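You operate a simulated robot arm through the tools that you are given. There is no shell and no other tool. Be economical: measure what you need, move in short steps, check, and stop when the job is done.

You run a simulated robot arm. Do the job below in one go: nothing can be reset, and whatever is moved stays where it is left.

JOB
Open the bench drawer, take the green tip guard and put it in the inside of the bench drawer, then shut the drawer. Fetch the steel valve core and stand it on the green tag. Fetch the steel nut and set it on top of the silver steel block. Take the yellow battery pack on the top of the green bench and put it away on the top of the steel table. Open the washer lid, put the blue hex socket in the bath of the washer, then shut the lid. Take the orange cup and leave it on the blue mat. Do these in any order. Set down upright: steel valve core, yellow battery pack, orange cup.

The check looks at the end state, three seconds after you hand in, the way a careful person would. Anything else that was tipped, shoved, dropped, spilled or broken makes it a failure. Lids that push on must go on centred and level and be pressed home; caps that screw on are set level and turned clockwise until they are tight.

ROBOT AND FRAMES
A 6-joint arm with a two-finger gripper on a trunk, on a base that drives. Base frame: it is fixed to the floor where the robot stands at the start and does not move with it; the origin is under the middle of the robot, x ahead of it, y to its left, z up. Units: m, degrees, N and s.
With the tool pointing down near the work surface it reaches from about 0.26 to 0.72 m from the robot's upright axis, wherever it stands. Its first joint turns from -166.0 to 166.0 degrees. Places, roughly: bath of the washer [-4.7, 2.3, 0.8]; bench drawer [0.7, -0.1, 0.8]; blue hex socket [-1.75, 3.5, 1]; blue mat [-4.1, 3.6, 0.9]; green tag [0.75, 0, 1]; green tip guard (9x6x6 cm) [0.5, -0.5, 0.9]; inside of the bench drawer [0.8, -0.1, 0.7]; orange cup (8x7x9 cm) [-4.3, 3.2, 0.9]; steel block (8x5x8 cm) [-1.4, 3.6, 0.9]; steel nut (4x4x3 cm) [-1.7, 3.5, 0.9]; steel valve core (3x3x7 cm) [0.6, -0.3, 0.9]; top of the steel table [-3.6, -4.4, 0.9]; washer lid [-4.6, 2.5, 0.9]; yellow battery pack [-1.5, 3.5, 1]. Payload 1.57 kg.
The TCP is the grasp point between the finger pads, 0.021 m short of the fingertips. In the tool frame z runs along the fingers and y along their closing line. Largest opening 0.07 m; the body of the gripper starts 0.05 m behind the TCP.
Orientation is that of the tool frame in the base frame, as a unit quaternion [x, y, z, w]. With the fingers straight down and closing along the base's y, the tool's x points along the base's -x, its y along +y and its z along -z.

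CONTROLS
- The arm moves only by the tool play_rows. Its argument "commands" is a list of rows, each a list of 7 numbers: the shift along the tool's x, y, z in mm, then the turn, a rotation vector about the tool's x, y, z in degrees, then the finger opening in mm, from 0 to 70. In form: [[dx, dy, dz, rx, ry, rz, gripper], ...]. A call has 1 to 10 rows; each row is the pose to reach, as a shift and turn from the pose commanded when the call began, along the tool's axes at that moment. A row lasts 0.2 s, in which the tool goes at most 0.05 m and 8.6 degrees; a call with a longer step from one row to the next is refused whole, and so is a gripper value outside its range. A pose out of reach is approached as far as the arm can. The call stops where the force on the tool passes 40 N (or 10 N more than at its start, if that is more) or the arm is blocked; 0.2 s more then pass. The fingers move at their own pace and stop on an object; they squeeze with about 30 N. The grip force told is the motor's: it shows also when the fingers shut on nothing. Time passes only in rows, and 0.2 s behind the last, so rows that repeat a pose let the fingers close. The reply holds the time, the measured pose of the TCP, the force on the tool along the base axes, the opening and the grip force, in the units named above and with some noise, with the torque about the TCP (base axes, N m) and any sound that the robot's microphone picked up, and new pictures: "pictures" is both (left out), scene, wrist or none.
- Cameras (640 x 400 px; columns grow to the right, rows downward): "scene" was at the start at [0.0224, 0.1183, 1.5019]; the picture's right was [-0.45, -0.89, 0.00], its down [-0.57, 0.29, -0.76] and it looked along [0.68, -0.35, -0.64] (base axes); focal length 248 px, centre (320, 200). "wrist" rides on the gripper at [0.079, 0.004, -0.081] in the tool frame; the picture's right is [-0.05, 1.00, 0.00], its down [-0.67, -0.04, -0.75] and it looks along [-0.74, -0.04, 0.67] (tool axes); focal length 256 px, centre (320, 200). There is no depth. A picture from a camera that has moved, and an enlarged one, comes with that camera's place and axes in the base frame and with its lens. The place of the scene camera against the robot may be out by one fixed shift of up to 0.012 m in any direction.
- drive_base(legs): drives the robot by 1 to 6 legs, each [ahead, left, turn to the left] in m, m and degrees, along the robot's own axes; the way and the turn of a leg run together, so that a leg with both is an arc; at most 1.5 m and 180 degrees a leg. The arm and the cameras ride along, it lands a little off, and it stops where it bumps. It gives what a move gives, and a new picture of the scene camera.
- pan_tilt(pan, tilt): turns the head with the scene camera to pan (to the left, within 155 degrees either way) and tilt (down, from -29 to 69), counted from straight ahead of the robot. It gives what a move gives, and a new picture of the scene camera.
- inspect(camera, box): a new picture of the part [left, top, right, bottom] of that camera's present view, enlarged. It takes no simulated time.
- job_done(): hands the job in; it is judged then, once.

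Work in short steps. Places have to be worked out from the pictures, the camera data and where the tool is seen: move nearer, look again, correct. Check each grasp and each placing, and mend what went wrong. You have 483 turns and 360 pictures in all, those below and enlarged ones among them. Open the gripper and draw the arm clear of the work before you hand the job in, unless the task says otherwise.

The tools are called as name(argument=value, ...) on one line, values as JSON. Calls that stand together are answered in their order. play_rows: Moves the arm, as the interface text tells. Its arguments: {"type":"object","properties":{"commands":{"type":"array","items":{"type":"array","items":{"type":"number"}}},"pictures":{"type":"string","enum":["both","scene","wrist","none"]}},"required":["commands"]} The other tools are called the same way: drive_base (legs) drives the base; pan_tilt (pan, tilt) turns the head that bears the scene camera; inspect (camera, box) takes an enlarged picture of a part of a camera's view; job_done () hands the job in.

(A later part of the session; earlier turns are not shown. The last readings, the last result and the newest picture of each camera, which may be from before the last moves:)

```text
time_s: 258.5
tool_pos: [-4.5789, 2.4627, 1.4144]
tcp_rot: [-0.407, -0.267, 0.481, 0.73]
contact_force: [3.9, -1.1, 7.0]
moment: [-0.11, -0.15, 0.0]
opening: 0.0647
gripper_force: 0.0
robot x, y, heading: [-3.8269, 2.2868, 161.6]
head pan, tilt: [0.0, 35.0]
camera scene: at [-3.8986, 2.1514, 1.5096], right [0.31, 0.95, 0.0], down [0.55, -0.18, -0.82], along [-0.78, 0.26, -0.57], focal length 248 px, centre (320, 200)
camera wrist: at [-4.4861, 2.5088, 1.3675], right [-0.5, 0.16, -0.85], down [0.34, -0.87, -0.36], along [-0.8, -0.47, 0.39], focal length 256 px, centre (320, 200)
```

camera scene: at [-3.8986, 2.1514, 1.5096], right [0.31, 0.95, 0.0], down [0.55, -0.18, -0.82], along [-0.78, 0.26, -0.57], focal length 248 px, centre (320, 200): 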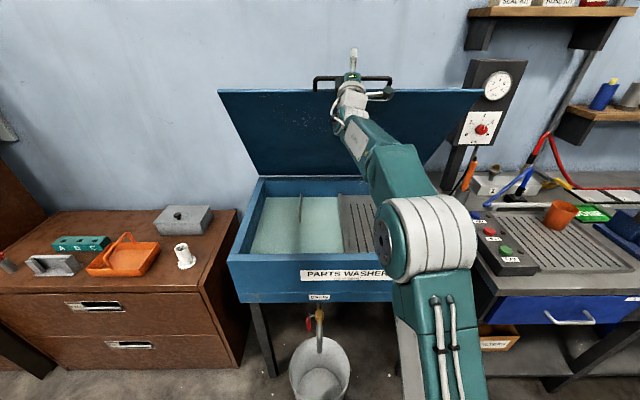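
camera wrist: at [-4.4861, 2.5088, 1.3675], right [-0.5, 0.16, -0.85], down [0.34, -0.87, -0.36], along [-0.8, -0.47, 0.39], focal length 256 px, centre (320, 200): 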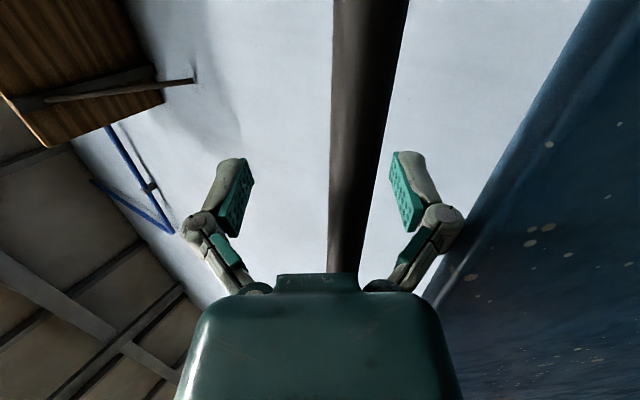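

play_rows(commands=[[0, 8, -10, 0, 0, 0, 70], [0, 10, -30, 0, 0, 0, 70], [0, 10, -60, 0, 0, 0, 70], [0, 10, -90, 0, 0, 0, 70]], pictures="both")

```text
time_s: 259.5
tool_pos: [-4.5135, 2.436, 1.3564]
tcp_rot: [-0.409, -0.267, 0.48, 0.729]
contact_force: [9.2, 5.7, 7.4]
moment: [0.16, -0.33, 0.46]
opening: 0.0635
gripper_force: 0.1
robot x, y, heading: [-3.8295, 2.2858, 161.6]
head pan, tilt: [0.0, 35.0]
camera scene: at [-3.8976, 2.1528, 1.5098], right [0.31, 0.95, 0.0], down [0.54, -0.18, -0.82], along [-0.78, 0.26, -0.57], focal length 248 px, centre (320, 200)
camera wrist: at [-4.4197, 2.4832, 1.3109], right [-0.5, 0.16, -0.85], down [0.34, -0.87, -0.36], along [-0.8, -0.47, 0.39], focal length 256 px, centre (320, 200)
```

scene: 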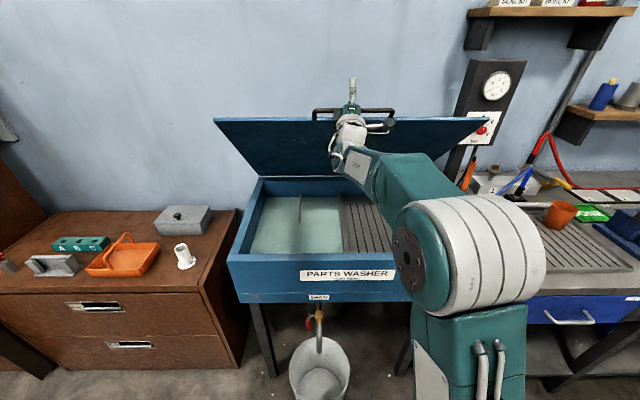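
wrist: 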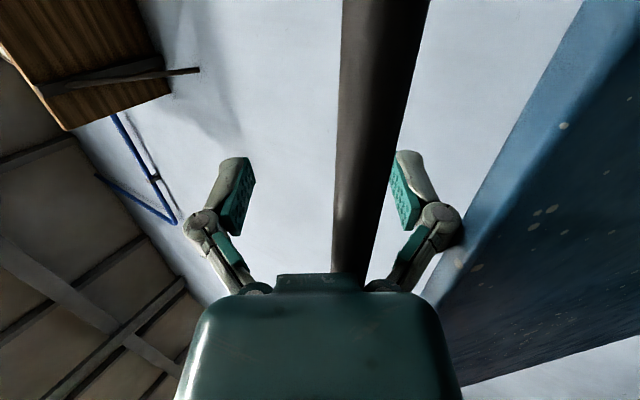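

I see: the lower finger is wedged in the gap between bar and lid. Narrow the fingers to free it, then retract along the tool axis.

play_rows(commands=[[0, 0, 0, 0, 0, 0, 45], [0, 0, 0, 0, 0, 0, 42], [0, 0, 0, 0, 0, 0, 42]], pictures="wrist")

```text
time_s: 260.3
tool_pos: [-4.5144, 2.436, 1.3576]
tcp_rot: [-0.408, -0.268, 0.479, 0.729]
contact_force: [1.0, -0.6, -0.2]
moment: [0.0, -0.03, -0.01]
opening: 0.042
gripper_force: 0.1
robot x, y, heading: [-3.8256, 2.2902, 162.0]
head pan, tilt: [0.0, 35.0]
camera wrist: at [-4.4209, 2.4822, 1.3111], right [-0.5, 0.16, -0.85], down [0.34, -0.87, -0.36], along [-0.8, -0.47, 0.38], focal length 256 px, centre (320, 200)
```

wrist: 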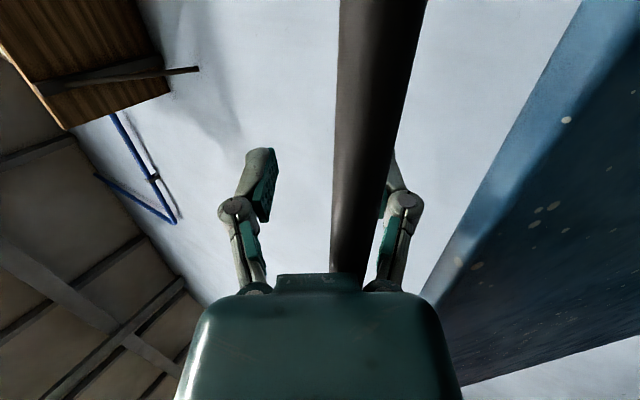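

The lid holds itself with zero load. Push it further up with the palm against the bar toward its stop.

play_rows(commands=[[-1, 0, 30, 0, 0, 0, 42], [-3, 0, 60, 0, 0, 0, 42], [-5, 0, 90, 0, 0, 0, 42], [-6, 0, 110, 0, 0, 0, 42]], pictures="both")

```text
time_s: 261.3
tool_pos: [-4.6031, 2.4666, 1.4126]
tcp_rot: [-0.408, -0.268, 0.481, 0.729]
contact_force: [1.0, -0.3, -0.1]
moment: [0.03, -0.05, -0.01]
opening: 0.0419
gripper_force: 0.0
robot x, y, heading: [-3.824, 2.2885, 161.8]
head pan, tilt: [0.0, 35.0]
camera scene: at [-3.9002, 2.1513, 1.5095], right [0.31, 0.95, 0.0], down [0.55, -0.18, -0.82], along [-0.78, 0.26, -0.57], focal length 248 px, centre (320, 200)
camera wrist: at [-4.5102, 2.513, 1.3665], right [-0.5, 0.16, -0.85], down [0.34, -0.87, -0.36], along [-0.8, -0.47, 0.38], focal length 256 px, centre (320, 200)
```

scene: 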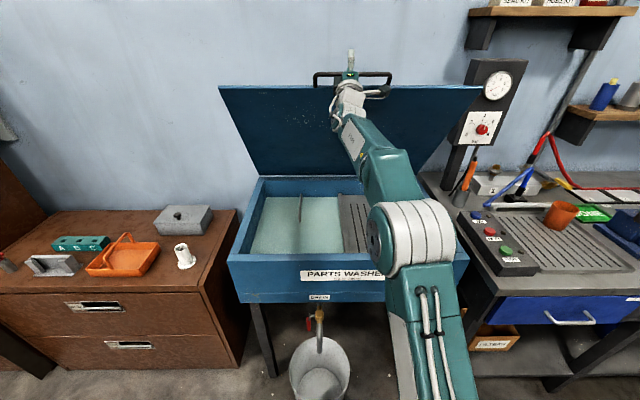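
wrist: 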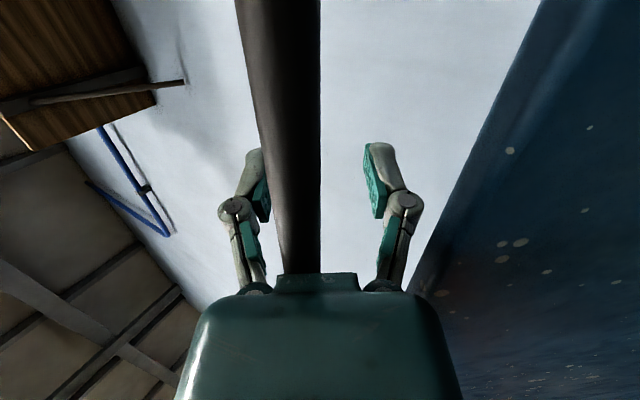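

play_rows(commands=[[0, 2, 12, 0, 0, 0, 42], [-1, 5, 25, 0, 0, 0, 42], [-2, 9, 40, 0, 0, 0, 42]], pictures="scene")

```text
time_s: 262.1
tool_pos: [-4.6367, 2.4776, 1.4276]
tcp_rot: [-0.407, -0.267, 0.479, 0.73]
contact_force: [3.6, 3.6, 6.5]
moment: [0.1, -0.22, 0.04]
opening: 0.0389
gripper_force: 0.0
out of reach, approached as far as the arm can: row 3
robot x, y, heading: [-3.8279, 2.2859, 161.8]
head pan, tilt: [0.0, 35.0]
camera scene: at [-3.8989, 2.1528, 1.5097], right [0.31, 0.95, 0.0], down [0.55, -0.18, -0.82], along [-0.78, 0.26, -0.57], focal length 248 px, centre (320, 200)
```

scene: 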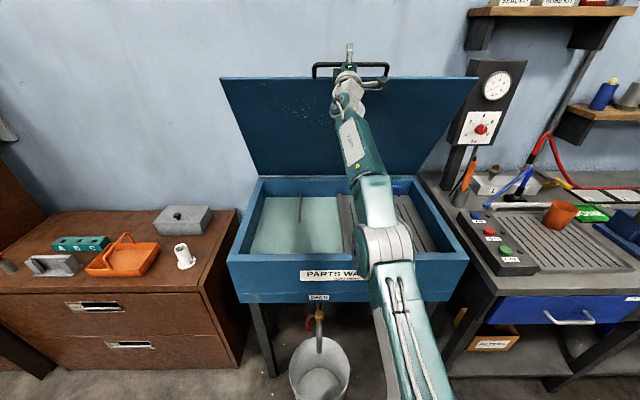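

Lid ~72°. Now withdraw carefully with narrowed fingers.

play_rows(commands=[[0, -5, -4, 0, 0, 0, 40], [0, -6, -15, 0, 0, 0, 40], [0, -6, -30, 0, 0, 0, 40], [0, -6, -50, 0, 0, 0, 40]], pictures="both")

```text
time_s: 263.1
tool_pos: [-4.6357, 2.4659, 1.4264]
tcp_rot: [-0.408, -0.267, 0.479, 0.73]
contact_force: [-0.1, -0.2, 1.0]
moment: [0.01, 0.02, -0.03]
opening: 0.0393
gripper_force: 0.1
out of reach, approached as far as the arm can: row 2, 3, 4
robot x, y, heading: [-3.8283, 2.2867, 161.6]
head pan, tilt: [0.0, 35.0]
camera scene: at [-3.9003, 2.1517, 1.5095], right [0.31, 0.95, 0.0], down [0.55, -0.18, -0.82], along [-0.78, 0.26, -0.58], focal length 248 px, centre (320, 200)
camera wrist: at [-4.5433, 2.5135, 1.3802], right [-0.5, 0.16, -0.85], down [0.33, -0.87, -0.36], along [-0.8, -0.47, 0.38], focal length 256 px, centre (320, 200)
```

scene: 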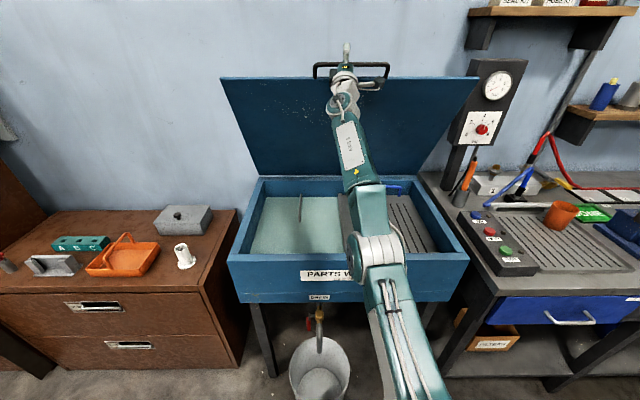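
wrist: 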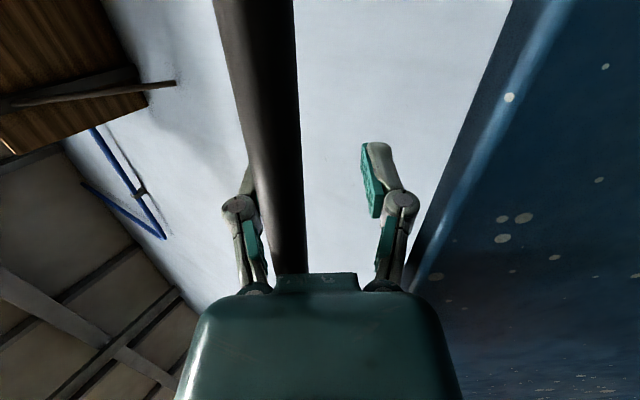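

The arm barely moved (near a singular stretch). Try the retreat again with the arm.

play_rows(commands=[[0, -3, -12, 0, 0, 0, 40], [2, -3, -30, 0, 0, 0, 40], [4, -3, -50, 0, 0, 0, 40], [6, -3, -75, 0, 0, 0, 40]], pictures="both")

```text
time_s: 264.1
tool_pos: [-4.6378, 2.4577, 1.4259]
tcp_rot: [-0.406, -0.268, 0.481, 0.73]
contact_force: [1.2, -0.1, 2.2]
moment: [0.01, -0.08, 0.02]
opening: 0.0389
gripper_force: 0.0
out of reach, approached as far as the arm can: row 1, 2, 3, 4
robot x, y, heading: [-3.825, 2.2883, 161.4]
head pan, tilt: [0.0, 35.0]
camera scene: at [-3.9001, 2.1516, 1.5096], right [0.31, 0.95, 0.0], down [0.55, -0.18, -0.82], along [-0.78, 0.26, -0.57], focal length 248 px, centre (320, 200)
camera wrist: at [-4.5452, 2.5032, 1.3794], right [-0.5, 0.16, -0.85], down [0.33, -0.87, -0.36], along [-0.8, -0.47, 0.39], focal length 256 px, centre (320, 200)
```

scene: 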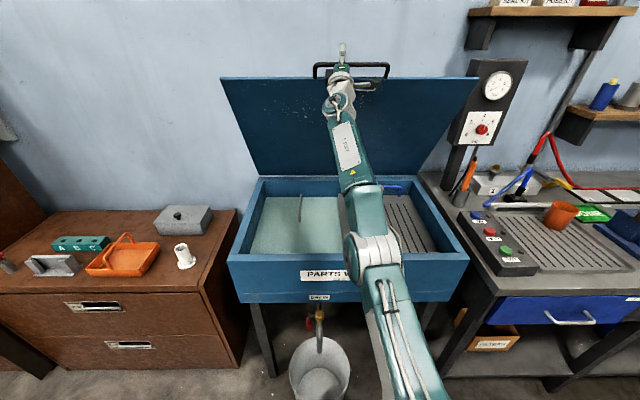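
wrist: 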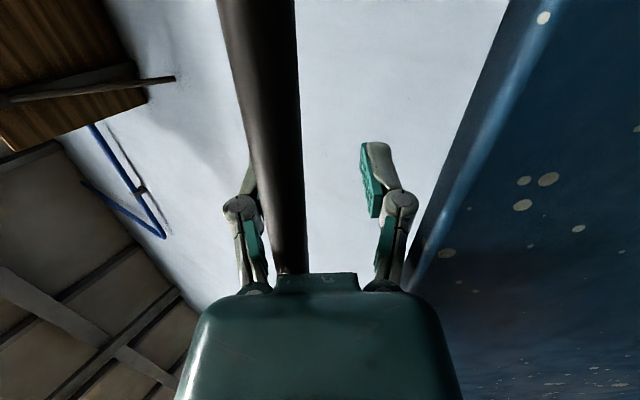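

The wrist is against a joint limit at this pitch; relax the pitch a little while retreating.

play_rows(commands=[[0, -2, -8, -3, 0, 0, 40], [0, -2, -18, -6, 0, 0, 40], [0, -2, -30, -9, 0, 0, 40], [0, -2, -45, -12, 0, 0, 40]], pictures="both")

```text
time_s: 265.1
tool_pos: [-4.6405, 2.4449, 1.4219]
tcp_rot: [-0.482, -0.317, 0.45, 0.682]
contact_force: [0.2, 0.2, 0.1]
moment: [-0.03, -0.03, 0.0]
opening: 0.0399
gripper_force: 0.1
out of reach, approached as far as the arm can: row 1, 2, 3, 4
robot x, y, heading: [-3.8265, 2.2867, 161.8]
head pan, tilt: [0.0, 35.0]
camera scene: at [-3.9003, 2.1513, 1.5095], right [0.31, 0.95, 0.0], down [0.55, -0.18, -0.82], along [-0.78, 0.26, -0.58], focal length 248 px, centre (320, 200)
camera wrist: at [-4.5395, 2.4886, 1.3905], right [-0.33, 0.08, -0.94], down [0.39, -0.89, -0.22], along [-0.86, -0.44, 0.26], focal length 256 px, centre (320, 200)
```

scene: 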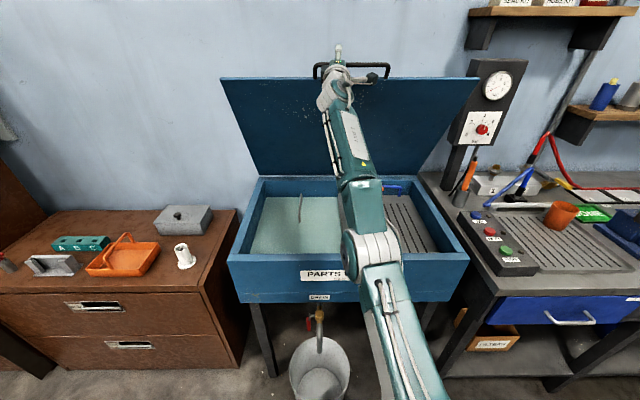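
wrist: 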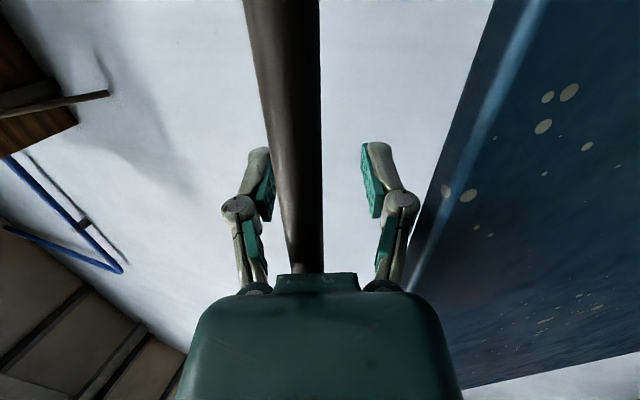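

Bar is centred and unloaded now. Drive the base back 8 cm to slide the fingers off it.

drive_base(legs=[[-0.09, 0, 0]])

inspect(camera="wrist", box=[0, 0, 640, 400])

```text
time_s: 266.2
tool_pos: [-4.5646, 2.4219, 1.4145]
tcp_rot: [-0.485, -0.32, 0.445, 0.682]
contact_force: [-19.2, 7.5, -30.5]
moment: [-0.26, 0.33, -0.14]
opening: 0.0587
gripper_force: 13.7
robot x, y, heading: [-3.7475, 2.2569, 161.9]
head pan, tilt: [0.0, 35.0]
camera scene: at [-3.8229, 2.1254, 1.5092], right [0.32, 0.95, 0.0], down [0.55, -0.18, -0.82], along [-0.77, 0.26, -0.58], focal length 248 px, centre (320, 200)
```

scene: 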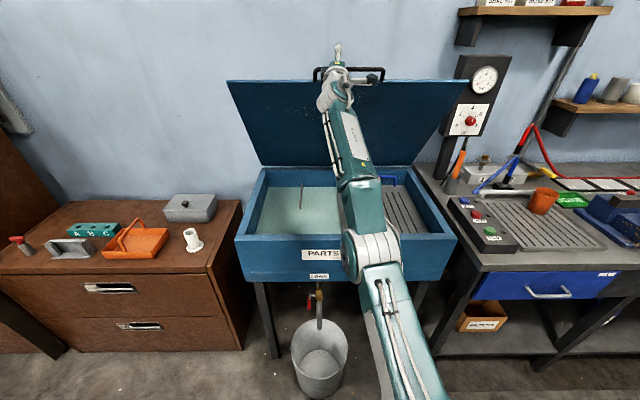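

```text
1.00 times, centred on (320, 200) of wrist (not enlarged: the box is as wide or as high as the picture)
camera zoom: at [-4.4623, 2.4645, 1.384], right [-0.32, 0.08, -0.94], down [0.39, -0.9, -0.21], along [-0.86, -0.44, 0.25], focal length 256 px, centre (320, 200)
```

zoom: 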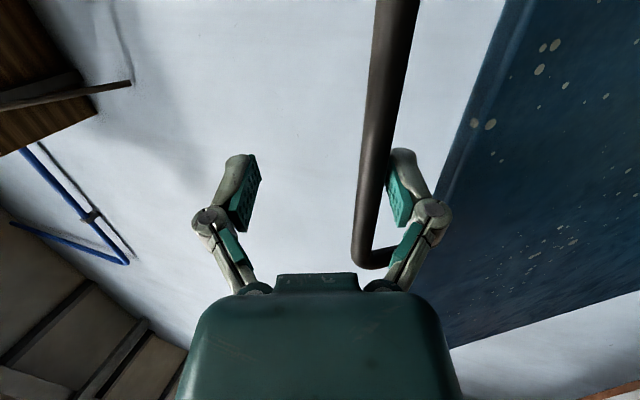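

Nearly out; lower finger presses on the bar. Move the tool down 12 mm and back further.

play_rows(commands=[[0, 6, 0, 0, 0, 0, 60], [0, 14, -3, 0, 0, 0, 60], [0, 18, -20, 0, 0, 0, 60], [0, 18, -45, 0, 0, 0, 60]], pictures="both")

```text
time_s: 267.2
tool_pos: [-4.5646, 2.4088, 1.4087]
tcp_rot: [-0.484, -0.318, 0.447, 0.682]
contact_force: [-0.3, 0.7, 0.3]
moment: [-0.03, 0.04, -0.01]
opening: 0.0598
gripper_force: 0.1
out of reach, approached as far as the arm can: row 2, 3, 4
robot x, y, heading: [-3.7441, 2.2561, 161.6]
head pan, tilt: [0.0, 35.0]
camera scene: at [-3.8174, 2.1234, 1.5095], right [0.32, 0.95, 0.0], down [0.55, -0.18, -0.82], along [-0.78, 0.26, -0.58], focal length 248 px, centre (320, 200)
camera wrist: at [-4.4637, 2.4522, 1.3777], right [-0.32, 0.08, -0.94], down [0.39, -0.9, -0.21], along [-0.86, -0.44, 0.26], focal length 256 px, centre (320, 200)
```

scene: 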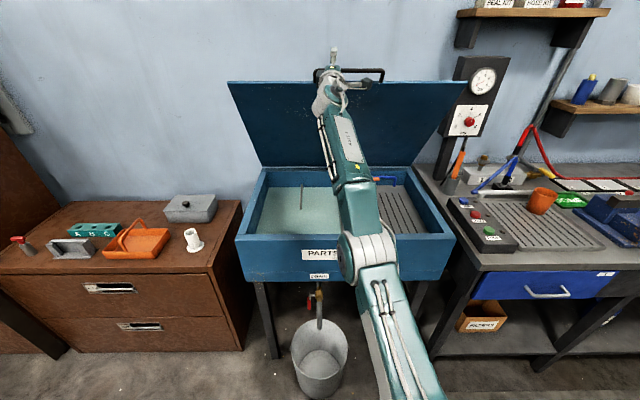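
wrist: 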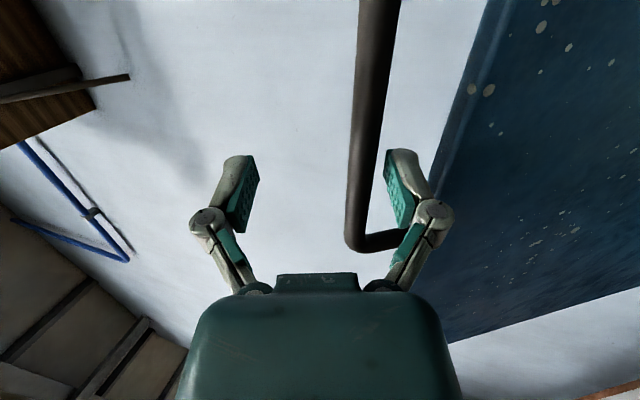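

Open fully and drive the base back another 7 cm.

play_rows(commands=[[0, 5, 0, 0, 0, 0, 70], [0, 10, 0, 0, 0, 0, 70]], pictures="none")

drive_base(legs=[[-0.08, 0, 0]])

inspect(camera="wrist", box=[0, 0, 640, 400])

```text
time_s: 267.8
tool_pos: [-4.5682, 2.4117, 1.3995]
tcp_rot: [-0.484, -0.318, 0.446, 0.683]
contact_force: [0.1, -0.5, -0.1]
moment: [-0.04, 0.0, 0.01]
opening: 0.07
gripper_force: 0.0
robot x, y, heading: [-3.7447, 2.2547, 161.4]
head pan, tilt: [0.0, 35.0]
```

```text
time_s: 268.8
tool_pos: [-4.4941, 2.3883, 1.4001]
tcp_rot: [-0.485, -0.318, 0.446, 0.682]
contact_force: [-0.1, -0.1, 0.0]
moment: [-0.02, 0.0, -0.01]
opening: 0.0701
gripper_force: 0.1
robot x, y, heading: [-3.671, 2.2378, 161.5]
head pan, tilt: [0.0, 35.0]
camera scene: at [-3.7425, 2.0992, 1.5095], right [0.32, 0.95, 0.0], down [0.55, -0.18, -0.82], along [-0.78, 0.26, -0.58], focal length 248 px, centre (320, 200)
```

scene: 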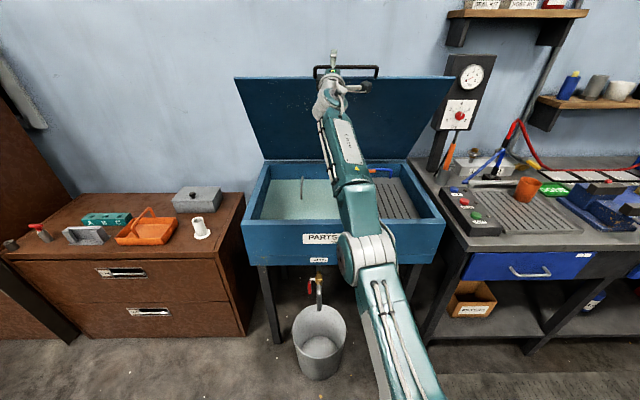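

```text
1.00 times, centred on (320, 200) of wrist (not enlarged: the box is as wide or as high as the picture)
camera zoom: at [-4.3925, 2.4305, 1.3693], right [-0.32, 0.08, -0.94], down [0.39, -0.9, -0.21], along [-0.86, -0.43, 0.26], focal length 256 px, centre (320, 200)
```

zoom: 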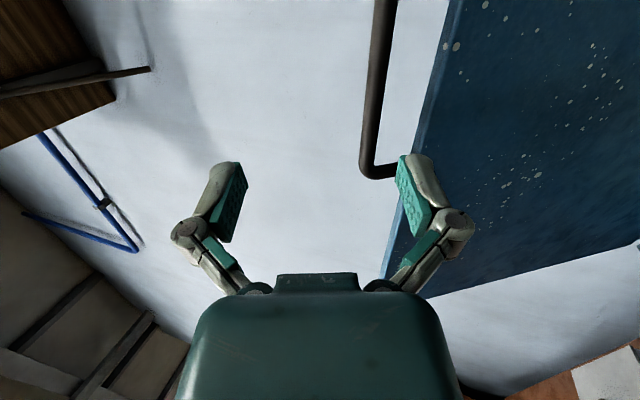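

Free, and the lid stays open. Back off and return the tool to pointing down.

drive_base(legs=[[-0.3, 0, 0]])

play_rows(commands=[[0, 10, -20, -8, 0, 0, 70], [0, 20, -40, -16, 0, 0, 70], [0, 30, -60, -24, 0, 0, 70], [0, 40, -80, -32, 0, 0, 70], [0, 50, -100, -40, 0, 0, 70], [0, 60, -120, -48, 0, 0, 70], [0, 70, -140, -56, 0, 0, 70], [0, 80, -160, -64, 0, 0, 70], [0, 90, -180, -72, 0, 0, 70], [0, 100, -200, -80, 0, 0, 70]], pictures="scene")

```text
time_s: 270.9
tool_pos: [-4.2115, 2.2885, 1.4002]
tcp_rot: [-0.484, -0.319, 0.447, 0.681]
contact_force: [-0.2, -0.4, 0.2]
moment: [0.0, 0.0, 0.0]
opening: 0.0702
gripper_force: 0.0
robot x, y, heading: [-3.3893, 2.143, 161.9]
head pan, tilt: [0.0, 35.0]
camera scene: at [-3.4592, 2.0052, 1.5095], right [0.31, 0.95, 0.0], down [0.55, -0.18, -0.82], along [-0.78, 0.25, -0.58], focal length 248 px, centre (320, 200)
```

scene: 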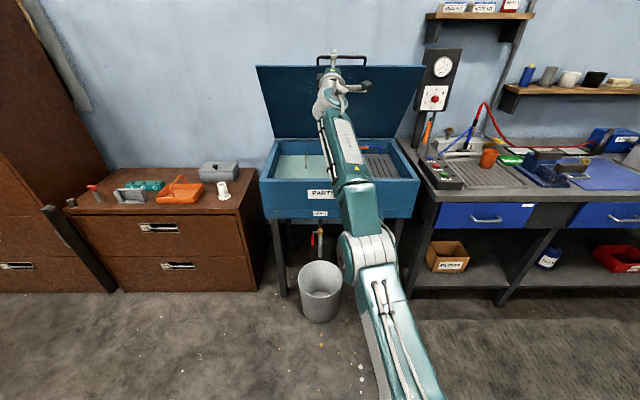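

```text
time_s: 273.1
tool_pos: [-4.0837, 2.2294, 1.2536]
tcp_rot: [0.809, 0.532, -0.137, -0.209]
contact_force: [-0.1, 0.7, 0.4]
moment: [0.02, -0.02, 0.01]
opening: 0.0697
gripper_force: 0.0
out of reach, approached as far as the arm can: row 1, 2, 3, 4, 5, 6, 7, 8, 9, 10
robot x, y, heading: [-3.3856, 2.1413, 161.9]
head pan, tilt: [0.0, 35.0]
camera scene: at [-3.4588, 2.0051, 1.5095], right [0.31, 0.95, 0.0], down [0.55, -0.18, -0.82], along [-0.78, 0.25, -0.57], focal length 248 px, centre (320, 200)
```

scene: 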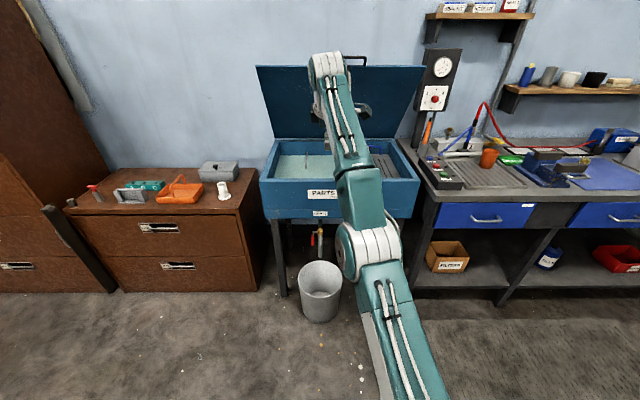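

play_rows(commands=[[0, 35, 0, -7, 0, 0, 70], [0, 70, -10, -14, 0, 0, 70], [0, 105, -20, -21, 0, 0, 70], [0, 140, -30, -29, 0, 0, 70], [0, 180, -40, -29, 0, 0, 70], [0, 220, -50, -29, 0, 0, 70]], pictures="none")

play_rows(commands=[[0, 0, 0, 0, 0, 8.5, 70], [0, 0, 0, 0, 0, 17, 70], [0, 0, 0, 0, 0, 25.5, 70], [0, 0, 0, 0, 0, 34, 70], [0, 0, 0, 0, 0, 42.5, 70], [0, 0, 0, 0, 0, 51, 70], [0, 0, 0, 0, 0, 59.5, 70], [0, 0, 0, 0, 0, 68, 70], [0, 0, 0, 0, 0, 76.5, 70], [0, 0, 0, 0, 0, 85, 70]], pictures="scene")

```text
time_s: 274.5
tool_pos: [-3.8884, 2.1449, 1.1901]
tcp_rot: [0.835, 0.55, -0.002, -0.003]
contact_force: [0.0, -0.2, 0.0]
moment: [0.01, -0.01, 0.0]
opening: 0.0697
gripper_force: 0.0
out of reach, approached as far as the arm can: row 1, 2, 3
robot x, y, heading: [-3.388, 2.1396, 162.0]
head pan, tilt: [0.0, 35.0]
```

```text
time_s: 276.7
tool_pos: [-3.8843, 2.1437, 1.189]
tcp_rot: [0.987, -0.159, -0.003, -0.002]
contact_force: [-0.2, 0.0, -0.2]
moment: [-0.01, 0.0, -0.03]
opening: 0.0699
gripper_force: 0.1
robot x, y, heading: [-3.386, 2.1411, 161.9]
head pan, tilt: [0.0, 35.0]
camera scene: at [-3.4579, 2.0049, 1.5095], right [0.31, 0.95, 0.0], down [0.55, -0.18, -0.82], along [-0.78, 0.25, -0.57], focal length 248 px, centre (320, 200)
```

scene: 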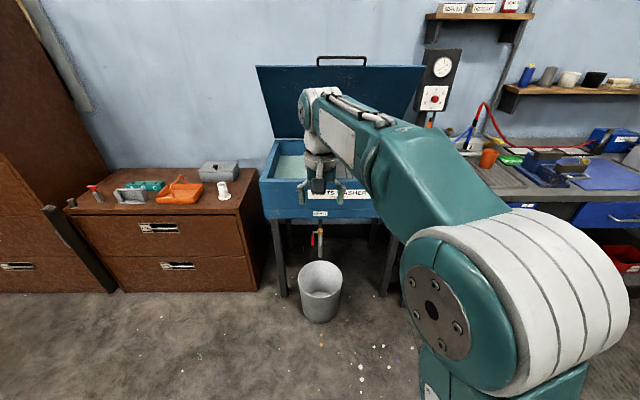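

Lid stays open. Next: the cup on the blue bench. Drive right and a bit forward.

drive_base(legs=[[0, -0.9, 0], [0.35, 0, 0]])

inspect(camera="wrist", box=[0, 0, 640, 400])

```text
time_s: 283.3
tool_pos: [-3.9349, 3.1173, 1.1884]
tcp_rot: [0.986, -0.166, -0.003, -0.001]
contact_force: [0.1, -0.5, 0.1]
moment: [0.02, -0.01, 0.0]
opening: 0.0699
gripper_force: 0.1
robot x, y, heading: [-3.4368, 3.106, 161.1]
head pan, tilt: [0.0, 35.0]
camera scene: at [-3.5095, 2.9725, 1.5096], right [0.32, 0.95, 0.0], down [0.54, -0.19, -0.82], along [-0.77, 0.27, -0.57], focal length 248 px, centre (320, 200)
```

scene: 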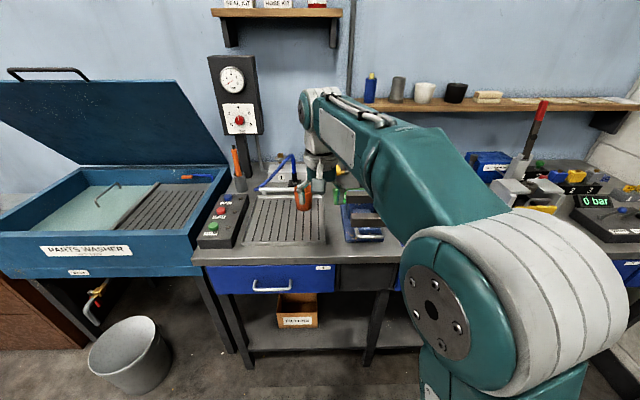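

```text
1.00 times, centred on (320, 200) of wrist (not enlarged: the box is as wide or as high as the picture)
camera zoom: at [-3.8607, 3.0869, 1.2692], right [-0.38, -0.93, 0.0], down [-0.62, 0.25, 0.75], along [-0.69, 0.28, -0.66], focal length 256 px, centre (320, 200)
```

zoom: 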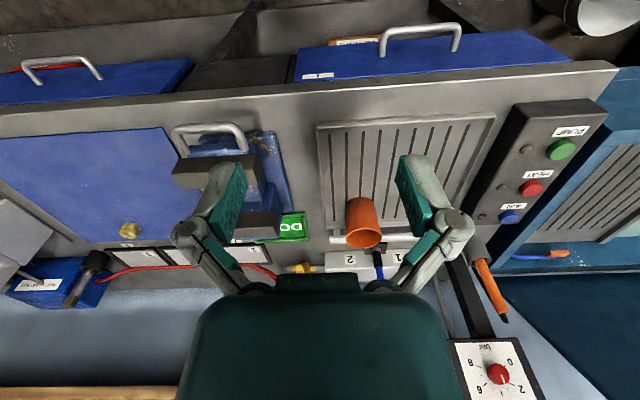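

Orange cup is upright on the grid at ≈(-4.28,3.167); the blue mat is to my right. Drive a bit closer.

drive_base(legs=[[0.17, -0.04, 0.5]])

play_rows(commands=[[-30, 30, 0, 0, 0, 0, 70], [-60, 60, 0, 0, 0, 0, 70], [-60, 100, 0, 0, 0, 0, 70], [-60, 140, 0, 0, 0, 0, 70], [-60, 170, 0, 0, 0, 0, 70], [-60, 170, 0, 0, 0, 0, 70]], pictures="wrist")

```text
time_s: 284.8
tool_pos: [-4.0844, 3.2004, 1.1885]
tcp_rot: [0.987, -0.158, -0.003, -0.001]
contact_force: [0.3, 0.0, 0.0]
moment: [-0.02, -0.01, -0.01]
opening: 0.07
gripper_force: 0.1
robot x, y, heading: [-3.5874, 3.1986, 162.1]
head pan, tilt: [0.0, 35.0]
camera scene: at [-3.6566, 3.0615, 1.5094], right [0.31, 0.95, 0.0], down [0.55, -0.18, -0.82], along [-0.78, 0.25, -0.57], focal length 248 px, centre (320, 200)
```

scene: 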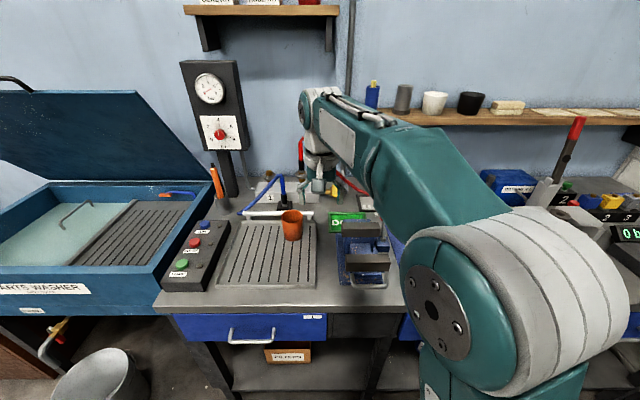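

```text
time_s: 286.2
tool_pos: [-4.1936, 3.0575, 1.1899]
tcp_rot: [0.987, -0.159, -0.002, -0.001]
contact_force: [-0.1, -0.6, -1.0]
moment: [-0.02, 0.01, 0.02]
opening: 0.07
gripper_force: 0.2
robot x, y, heading: [-3.5853, 3.1965, 162.0]
head pan, tilt: [0.0, 35.0]
camera wrist: at [-4.1192, 3.0294, 1.2702], right [-0.36, -0.93, 0.0], down [-0.62, 0.24, 0.75], along [-0.7, 0.27, -0.66], focal length 256 px, centre (320, 200)
```

wrist: 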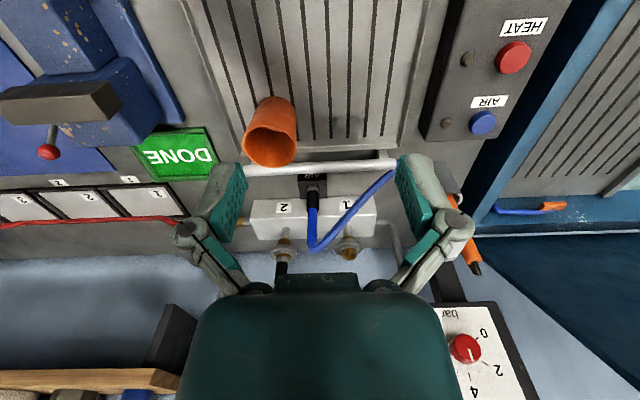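

Zoom in on the cup to judge its shape.

inspect(camera="wrist", box=[210, 70, 330, 190])

inspect(camera="scene", box=[240, 190, 360, 270])

```text
3.33 times, centred on (270, 130) of wrist
camera zoom: at [-4.1192, 3.0294, 1.2702], right [-0.36, -0.93, 0.0], down [-0.62, 0.24, 0.75], along [-0.7, 0.27, -0.66], focal length 853 px, centre (487, 433)
```

zoom: 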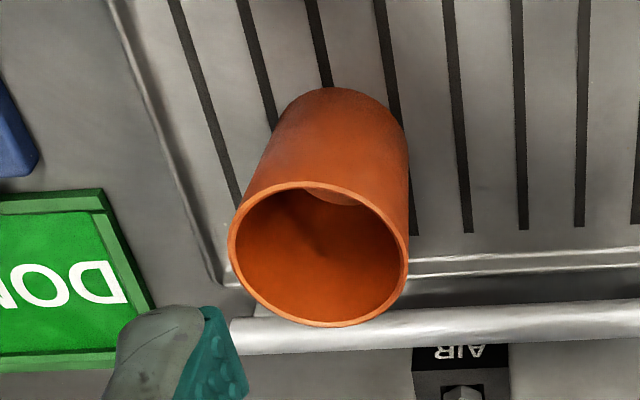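

```text
5.00 times, centred on (300, 230) of scene
camera zoom: at [-3.6571, 3.0614, 1.5094], right [0.31, 0.95, 0.0], down [0.55, -0.18, -0.82], along [-0.78, 0.25, -0.57], focal length 1241 px, centre (420, 50)
```

zoom: 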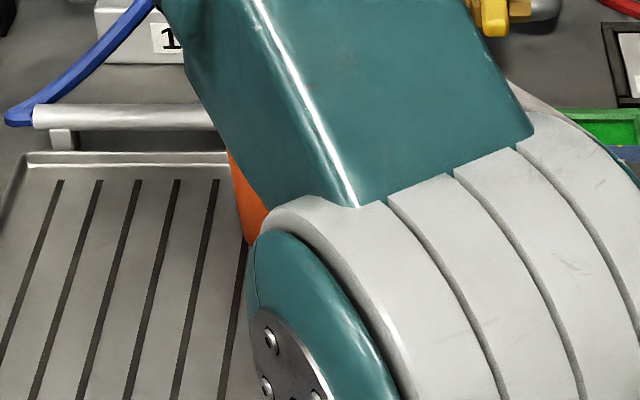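

Cup ~71 mm rim — too wide to straddle, so I'll pinch the right-hand wall with one finger inside. Move above that wall point.

play_rows(commands=[[-30, -30, 0, 0, 0, 0, 50], [-60, -60, 10, 0, 0, 0, 40], [-90, -90, 30, 0, 0, 0, 40], [-117, -110, 60, 0, 0, 0, 40], [-117, -110, 105, 0, 0, 0, 40], [-117, -110, 115, 0, 0, 0, 40], [-117, -110, 115, 0, 0, 0, 40]], pictures="wrist")

```text
time_s: 287.8
tool_pos: [-4.2735, 3.1998, 1.0736]
tcp_rot: [0.987, -0.158, -0.003, -0.002]
contact_force: [-0.9, 0.8, -0.4]
moment: [0.0, 0.0, 0.01]
opening: 0.0398
gripper_force: 0.0
out of reach, approached as far as the arm can: row 2, 3, 4
robot x, y, heading: [-3.5837, 3.1951, 162.1]
head pan, tilt: [0.0, 35.0]
camera wrist: at [-4.1984, 3.1718, 1.1547], right [-0.36, -0.93, 0.0], down [-0.62, 0.24, 0.75], along [-0.7, 0.27, -0.66], focal length 256 px, centre (320, 200)
```

wrist: 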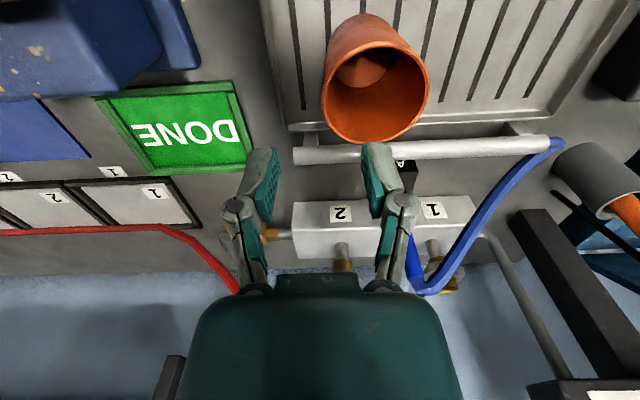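

Aligned over the right rim point. Descend with the inner finger into the cup.

play_rows(commands=[[0, 0, 30, 0, 0, 0, 40], [0, 0, 60, 0, 0, 0, 40], [0, 0, 80, 0, 0, 0, 40], [0, 0, 87, 0, 0, 0, 40], [0, 0, 87, 0, 0, 0, 40]], pictures="wrist")

```text
time_s: 289.0
tool_pos: [-4.2727, 3.1981, 0.9877]
tcp_rot: [0.987, -0.159, -0.003, 0.0]
contact_force: [0.2, -0.2, 0.7]
moment: [0.03, 0.03, 0.01]
opening: 0.04
gripper_force: 0.0
robot x, y, heading: [-3.5847, 3.2007, 162.1]
head pan, tilt: [0.0, 35.0]
camera wrist: at [-4.1973, 3.1693, 1.0687], right [-0.36, -0.93, 0.0], down [-0.62, 0.24, 0.75], along [-0.7, 0.27, -0.66], focal length 256 px, centre (320, 200)
```

wrist: 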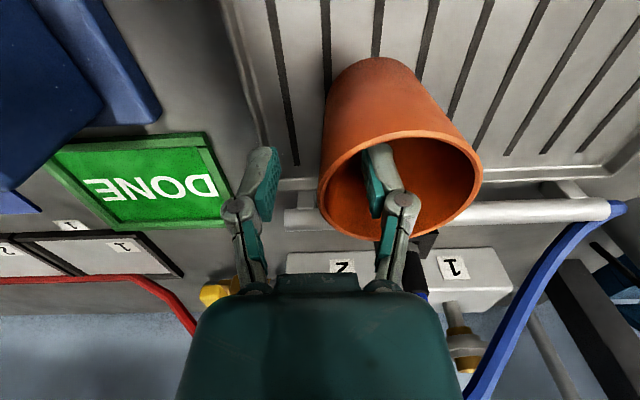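

One finger inside, one outside. Close and lift slightly.

play_rows(commands=[[0, 0, 0, 0, 0, 0, 0], [0, 0, 0, 0, 0, 0, 0], [0, 0, 0, 0, 0, 0, 0], [0, 0, -10, 0, 0, 0, 0], [0, 0, -30, 0, 0, 0, 0]], pictures="both")

```text
time_s: 290.2
tool_pos: [-4.27, 3.1998, 1.0172]
tcp_rot: [0.987, -0.158, -0.002, 0.0]
contact_force: [0.0, -0.3, -0.4]
moment: [0.02, 0.02, -0.02]
opening: 0.006
gripper_force: 30.3
robot x, y, heading: [-3.5838, 3.1976, 162.1]
head pan, tilt: [0.0, 35.0]
camera scene: at [-3.6575, 3.0621, 1.5094], right [0.31, 0.95, 0.0], down [0.55, -0.18, -0.82], along [-0.78, 0.25, -0.58], focal length 248 px, centre (320, 200)
camera wrist: at [-4.1955, 3.1713, 1.098], right [-0.36, -0.93, 0.0], down [-0.62, 0.24, 0.75], along [-0.7, 0.27, -0.66], focal length 256 px, centre (320, 200)
```

scene: 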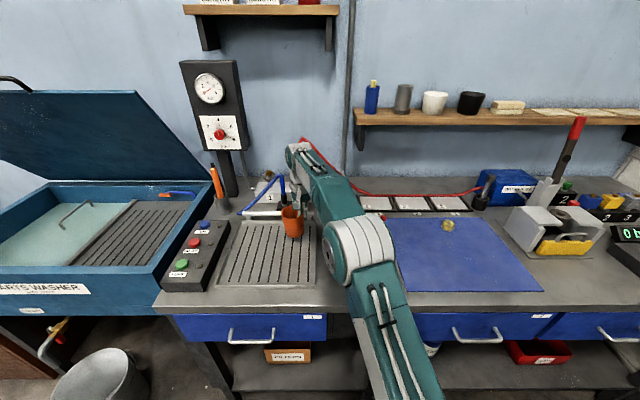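
wrist: 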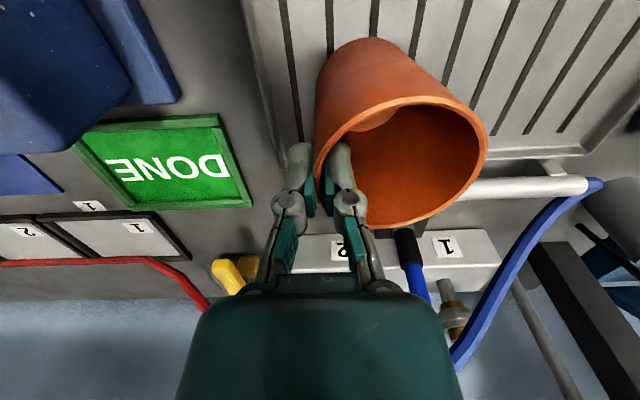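

Cup held. Raise it well above the vise and carry it right over the blue mat.

play_rows(commands=[[0, 0, -45, 0, 0, 0, 0], [10, 0, -90, 0, 0, 0, 0], [25, 0, -130, 0, 0, 0, 0], [45, -30, -150, 0, 0, 0, 0], [60, -75, -150, 0, 0, 0, 0], [75, -120, -150, 0, 0, 0, 0], [90, -165, -150, 0, 0, 0, 0], [100, -212, -150, 0, 0, 0, 0], [105, -260, -150, 0, 0, 0, 0], [105, -305, -150, 0, 0, 0, 0]], pictures="none")

play_rows(commands=[[0, -45, 0, 0, 0, 0, 0], [0, -90, 0, 0, 0, 0, 0], [0, -135, 0, 0, 0, 0, 0], [0, -180, 0, 0, 0, 0, 0], [0, -205, 0, 0, 0, 0, 0], [0, -205, 0, 0, 0, 0, 0]], pictures="both")

```text
time_s: 292.4
tool_pos: [-4.0752, 3.458, 1.1654]
tcp_rot: [0.988, -0.157, -0.002, -0.001]
contact_force: [0.4, -0.1, -1.0]
moment: [0.01, 0.01, 0.02]
opening: 0.0061
gripper_force: 29.9
robot x, y, heading: [-3.5831, 3.1972, 162.2]
head pan, tilt: [0.0, 35.0]
```

```text
time_s: 293.8
tool_pos: [-4.0085, 3.6515, 1.1676]
tcp_rot: [0.987, -0.159, -0.002, 0.0]
contact_force: [-0.1, 0.0, -0.4]
moment: [0.06, -0.01, 0.0]
opening: 0.006
gripper_force: 29.7
robot x, y, heading: [-3.5858, 3.1965, 162.0]
head pan, tilt: [0.0, 35.0]
camera scene: at [-3.6561, 3.0647, 1.5098], right [0.31, 0.95, 0.0], down [0.55, -0.18, -0.82], along [-0.78, 0.25, -0.57], focal length 248 px, centre (320, 200)
camera wrist: at [-3.9339, 3.6232, 1.2477], right [-0.36, -0.93, 0.0], down [-0.62, 0.24, 0.75], along [-0.7, 0.27, -0.66], focal length 256 px, centre (320, 200)
```

scene: 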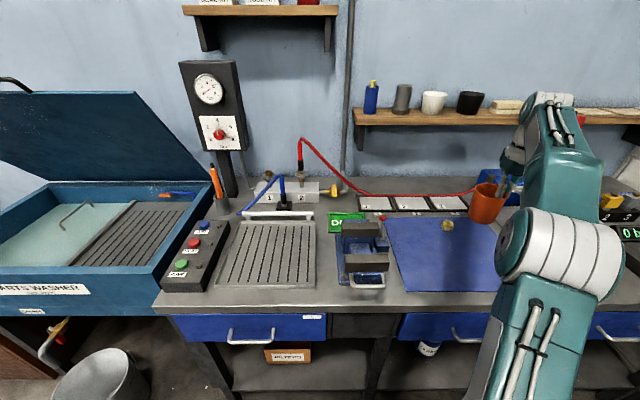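
wrist: 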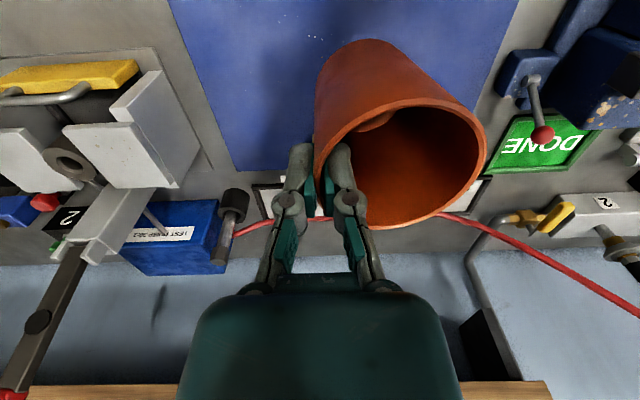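

Landing point is near the mat centre, clear of the brass piece. Lower the cup.

play_rows(commands=[[0, 0, 40, 0, 0, 0, 0], [0, 0, 80, 0, 0, 0, 0], [0, 0, 120, 0, 0, 0, 0], [0, 0, 150, 0, 0, 0, 0], [0, 0, 165, 0, 0, 0, 0], [0, 0, 165, 0, 0, 0, 0]], pictures="both")

```text
time_s: 295.2
tool_pos: [-4.0089, 3.6512, 1.0016]
tcp_rot: [0.987, -0.158, -0.002, 0.0]
contact_force: [-0.3, -1.2, -0.9]
moment: [0.01, -0.01, -0.03]
opening: 0.0056
gripper_force: 30.3
robot x, y, heading: [-3.5862, 3.1989, 161.9]
head pan, tilt: [0.0, 35.0]
camera scene: at [-3.656, 3.065, 1.5098], right [0.31, 0.95, 0.0], down [0.55, -0.18, -0.82], along [-0.78, 0.25, -0.57], focal length 248 px, centre (320, 200)
camera wrist: at [-3.9351, 3.6232, 1.0825], right [-0.36, -0.93, 0.0], down [-0.62, 0.24, 0.75], along [-0.7, 0.27, -0.66], focal length 256 px, centre (320, 200)
```

scene: 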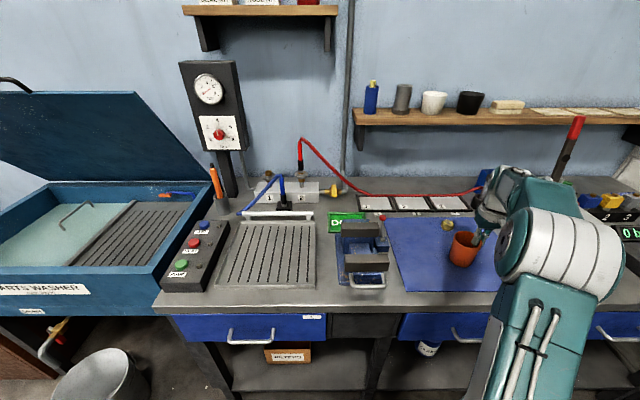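
wrist: 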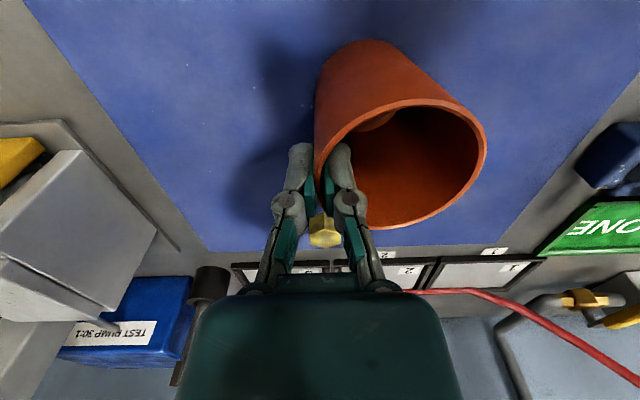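

play_rows(commands=[[0, 0, 5, 0, 0, 0, 0], [0, 0, 10, 0, 0, 0, 0], [0, 0, 14, 0, 0, 0, 0], [0, 0, 18, 0, 0, 0, 0], [0, 0, 21, 0, 0, 0, 0]], pictures="wrist")

```text
time_s: 296.4
tool_pos: [-4.0109, 3.6539, 0.9829]
tcp_rot: [0.987, -0.158, -0.006, -0.003]
contact_force: [-0.5, 11.3, 22.8]
moment: [-0.34, 0.12, -0.05]
opening: 0.0059
gripper_force: 29.9
robot x, y, heading: [-3.5849, 3.1959, 161.8]
head pan, tilt: [0.0, 35.0]
camera wrist: at [-3.9357, 3.6255, 1.0636], right [-0.36, -0.93, 0.0], down [-0.61, 0.24, 0.75], along [-0.7, 0.27, -0.66], focal length 256 px, centre (320, 200)
```

wrist: 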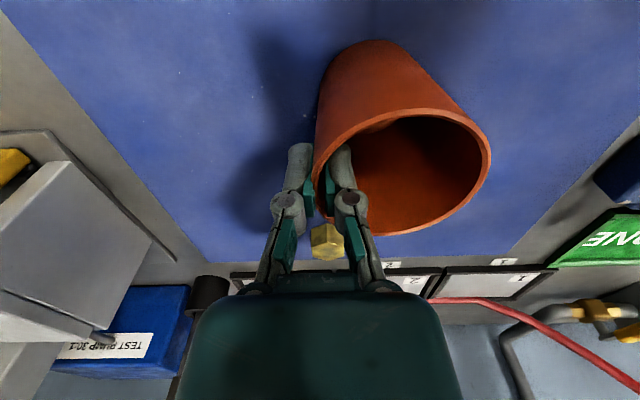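

Contact on the mat. Release gently and rise.

play_rows(commands=[[0, 0, -2, 0, 0, 0, 15], [0, 0, -2, 0, 0, 0, 35], [0, 0, -2, 0, 0, 0, 35], [0, 0, -20, 0, 0, 0, 35], [0, 0, -60, 0, 0, 0, 35], [0, 0, -105, 0, 0, 0, 35], [0, 0, -150, 0, 0, 0, 35]], pictures="both")

```text
time_s: 298.0
tool_pos: [-4.0127, 3.6518, 1.1312]
tcp_rot: [0.987, -0.158, -0.002, -0.001]
contact_force: [-0.3, 0.6, -0.8]
moment: [-0.03, 0.02, -0.03]
opening: 0.0352
gripper_force: 0.1
robot x, y, heading: [-3.5875, 3.1995, 162.1]
head pan, tilt: [0.0, 35.0]
camera scene: at [-3.6561, 3.0648, 1.5098], right [0.31, 0.95, 0.0], down [0.55, -0.18, -0.82], along [-0.78, 0.25, -0.57], focal length 248 px, centre (320, 200)
camera wrist: at [-3.9375, 3.6233, 1.2128], right [-0.36, -0.93, 0.0], down [-0.62, 0.24, 0.75], along [-0.7, 0.27, -0.66], focal length 256 px, centre (320, 200)
```

scene: 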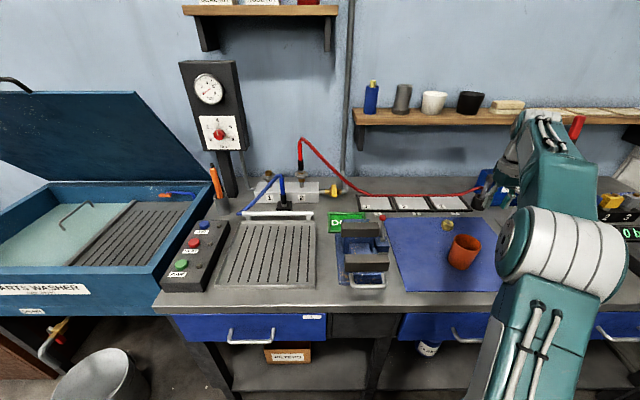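
wrist: 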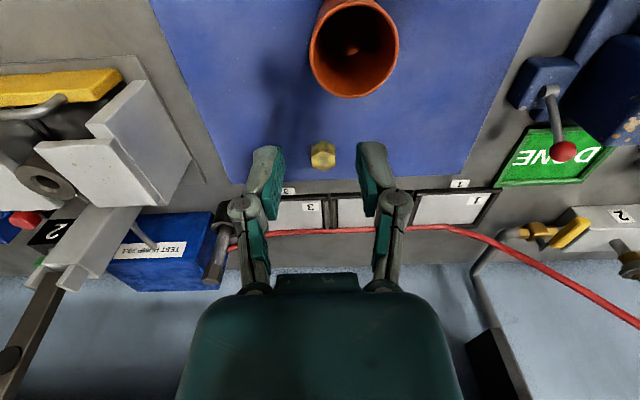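

Cup stands on the mat. Inspect quickly, then retract the arm.

inspect(camera="scene", box=[400, 200, 520, 300])

play_rows(commands=[[0, 20, -30, 0, 0, 0, 50], [20, 60, -40, 0, 0, 0, 70], [40, 100, -40, 0, 0, 0, 70], [60, 140, -40, 0, 0, 0, 70], [80, 180, -40, 0, 0, 0, 70], [100, 220, -40, 0, 0, 0, 70], [120, 260, -40, 0, 0, 0, 70]], pictures="none")

```text
4.00 times, centred on (460, 250) of scene
camera zoom: at [-3.6561, 3.0648, 1.5098], right [0.31, 0.95, 0.0], down [0.55, -0.18, -0.82], along [-0.78, 0.25, -0.57], focal length 993 px, centre (-240, 0)
```

zoom: 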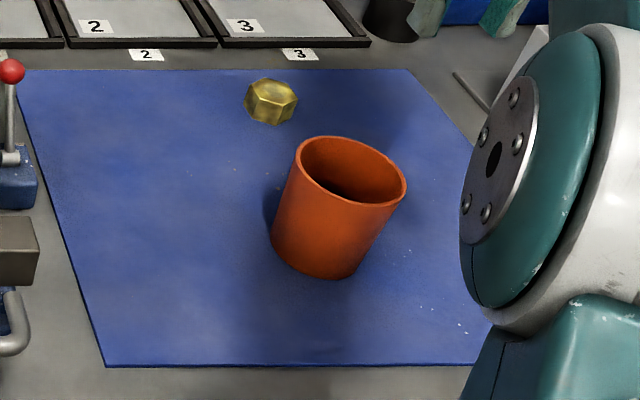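

```text
time_s: 299.6
tool_pos: [-3.978, 3.366, 1.1696]
tcp_rot: [0.987, -0.158, -0.002, -0.002]
contact_force: [-0.2, 0.7, -0.2]
moment: [0.02, 0.0, -0.02]
opening: 0.0701
gripper_force: 0.1
robot x, y, heading: [-3.5827, 3.2025, 162.0]
head pan, tilt: [0.0, 35.0]
```

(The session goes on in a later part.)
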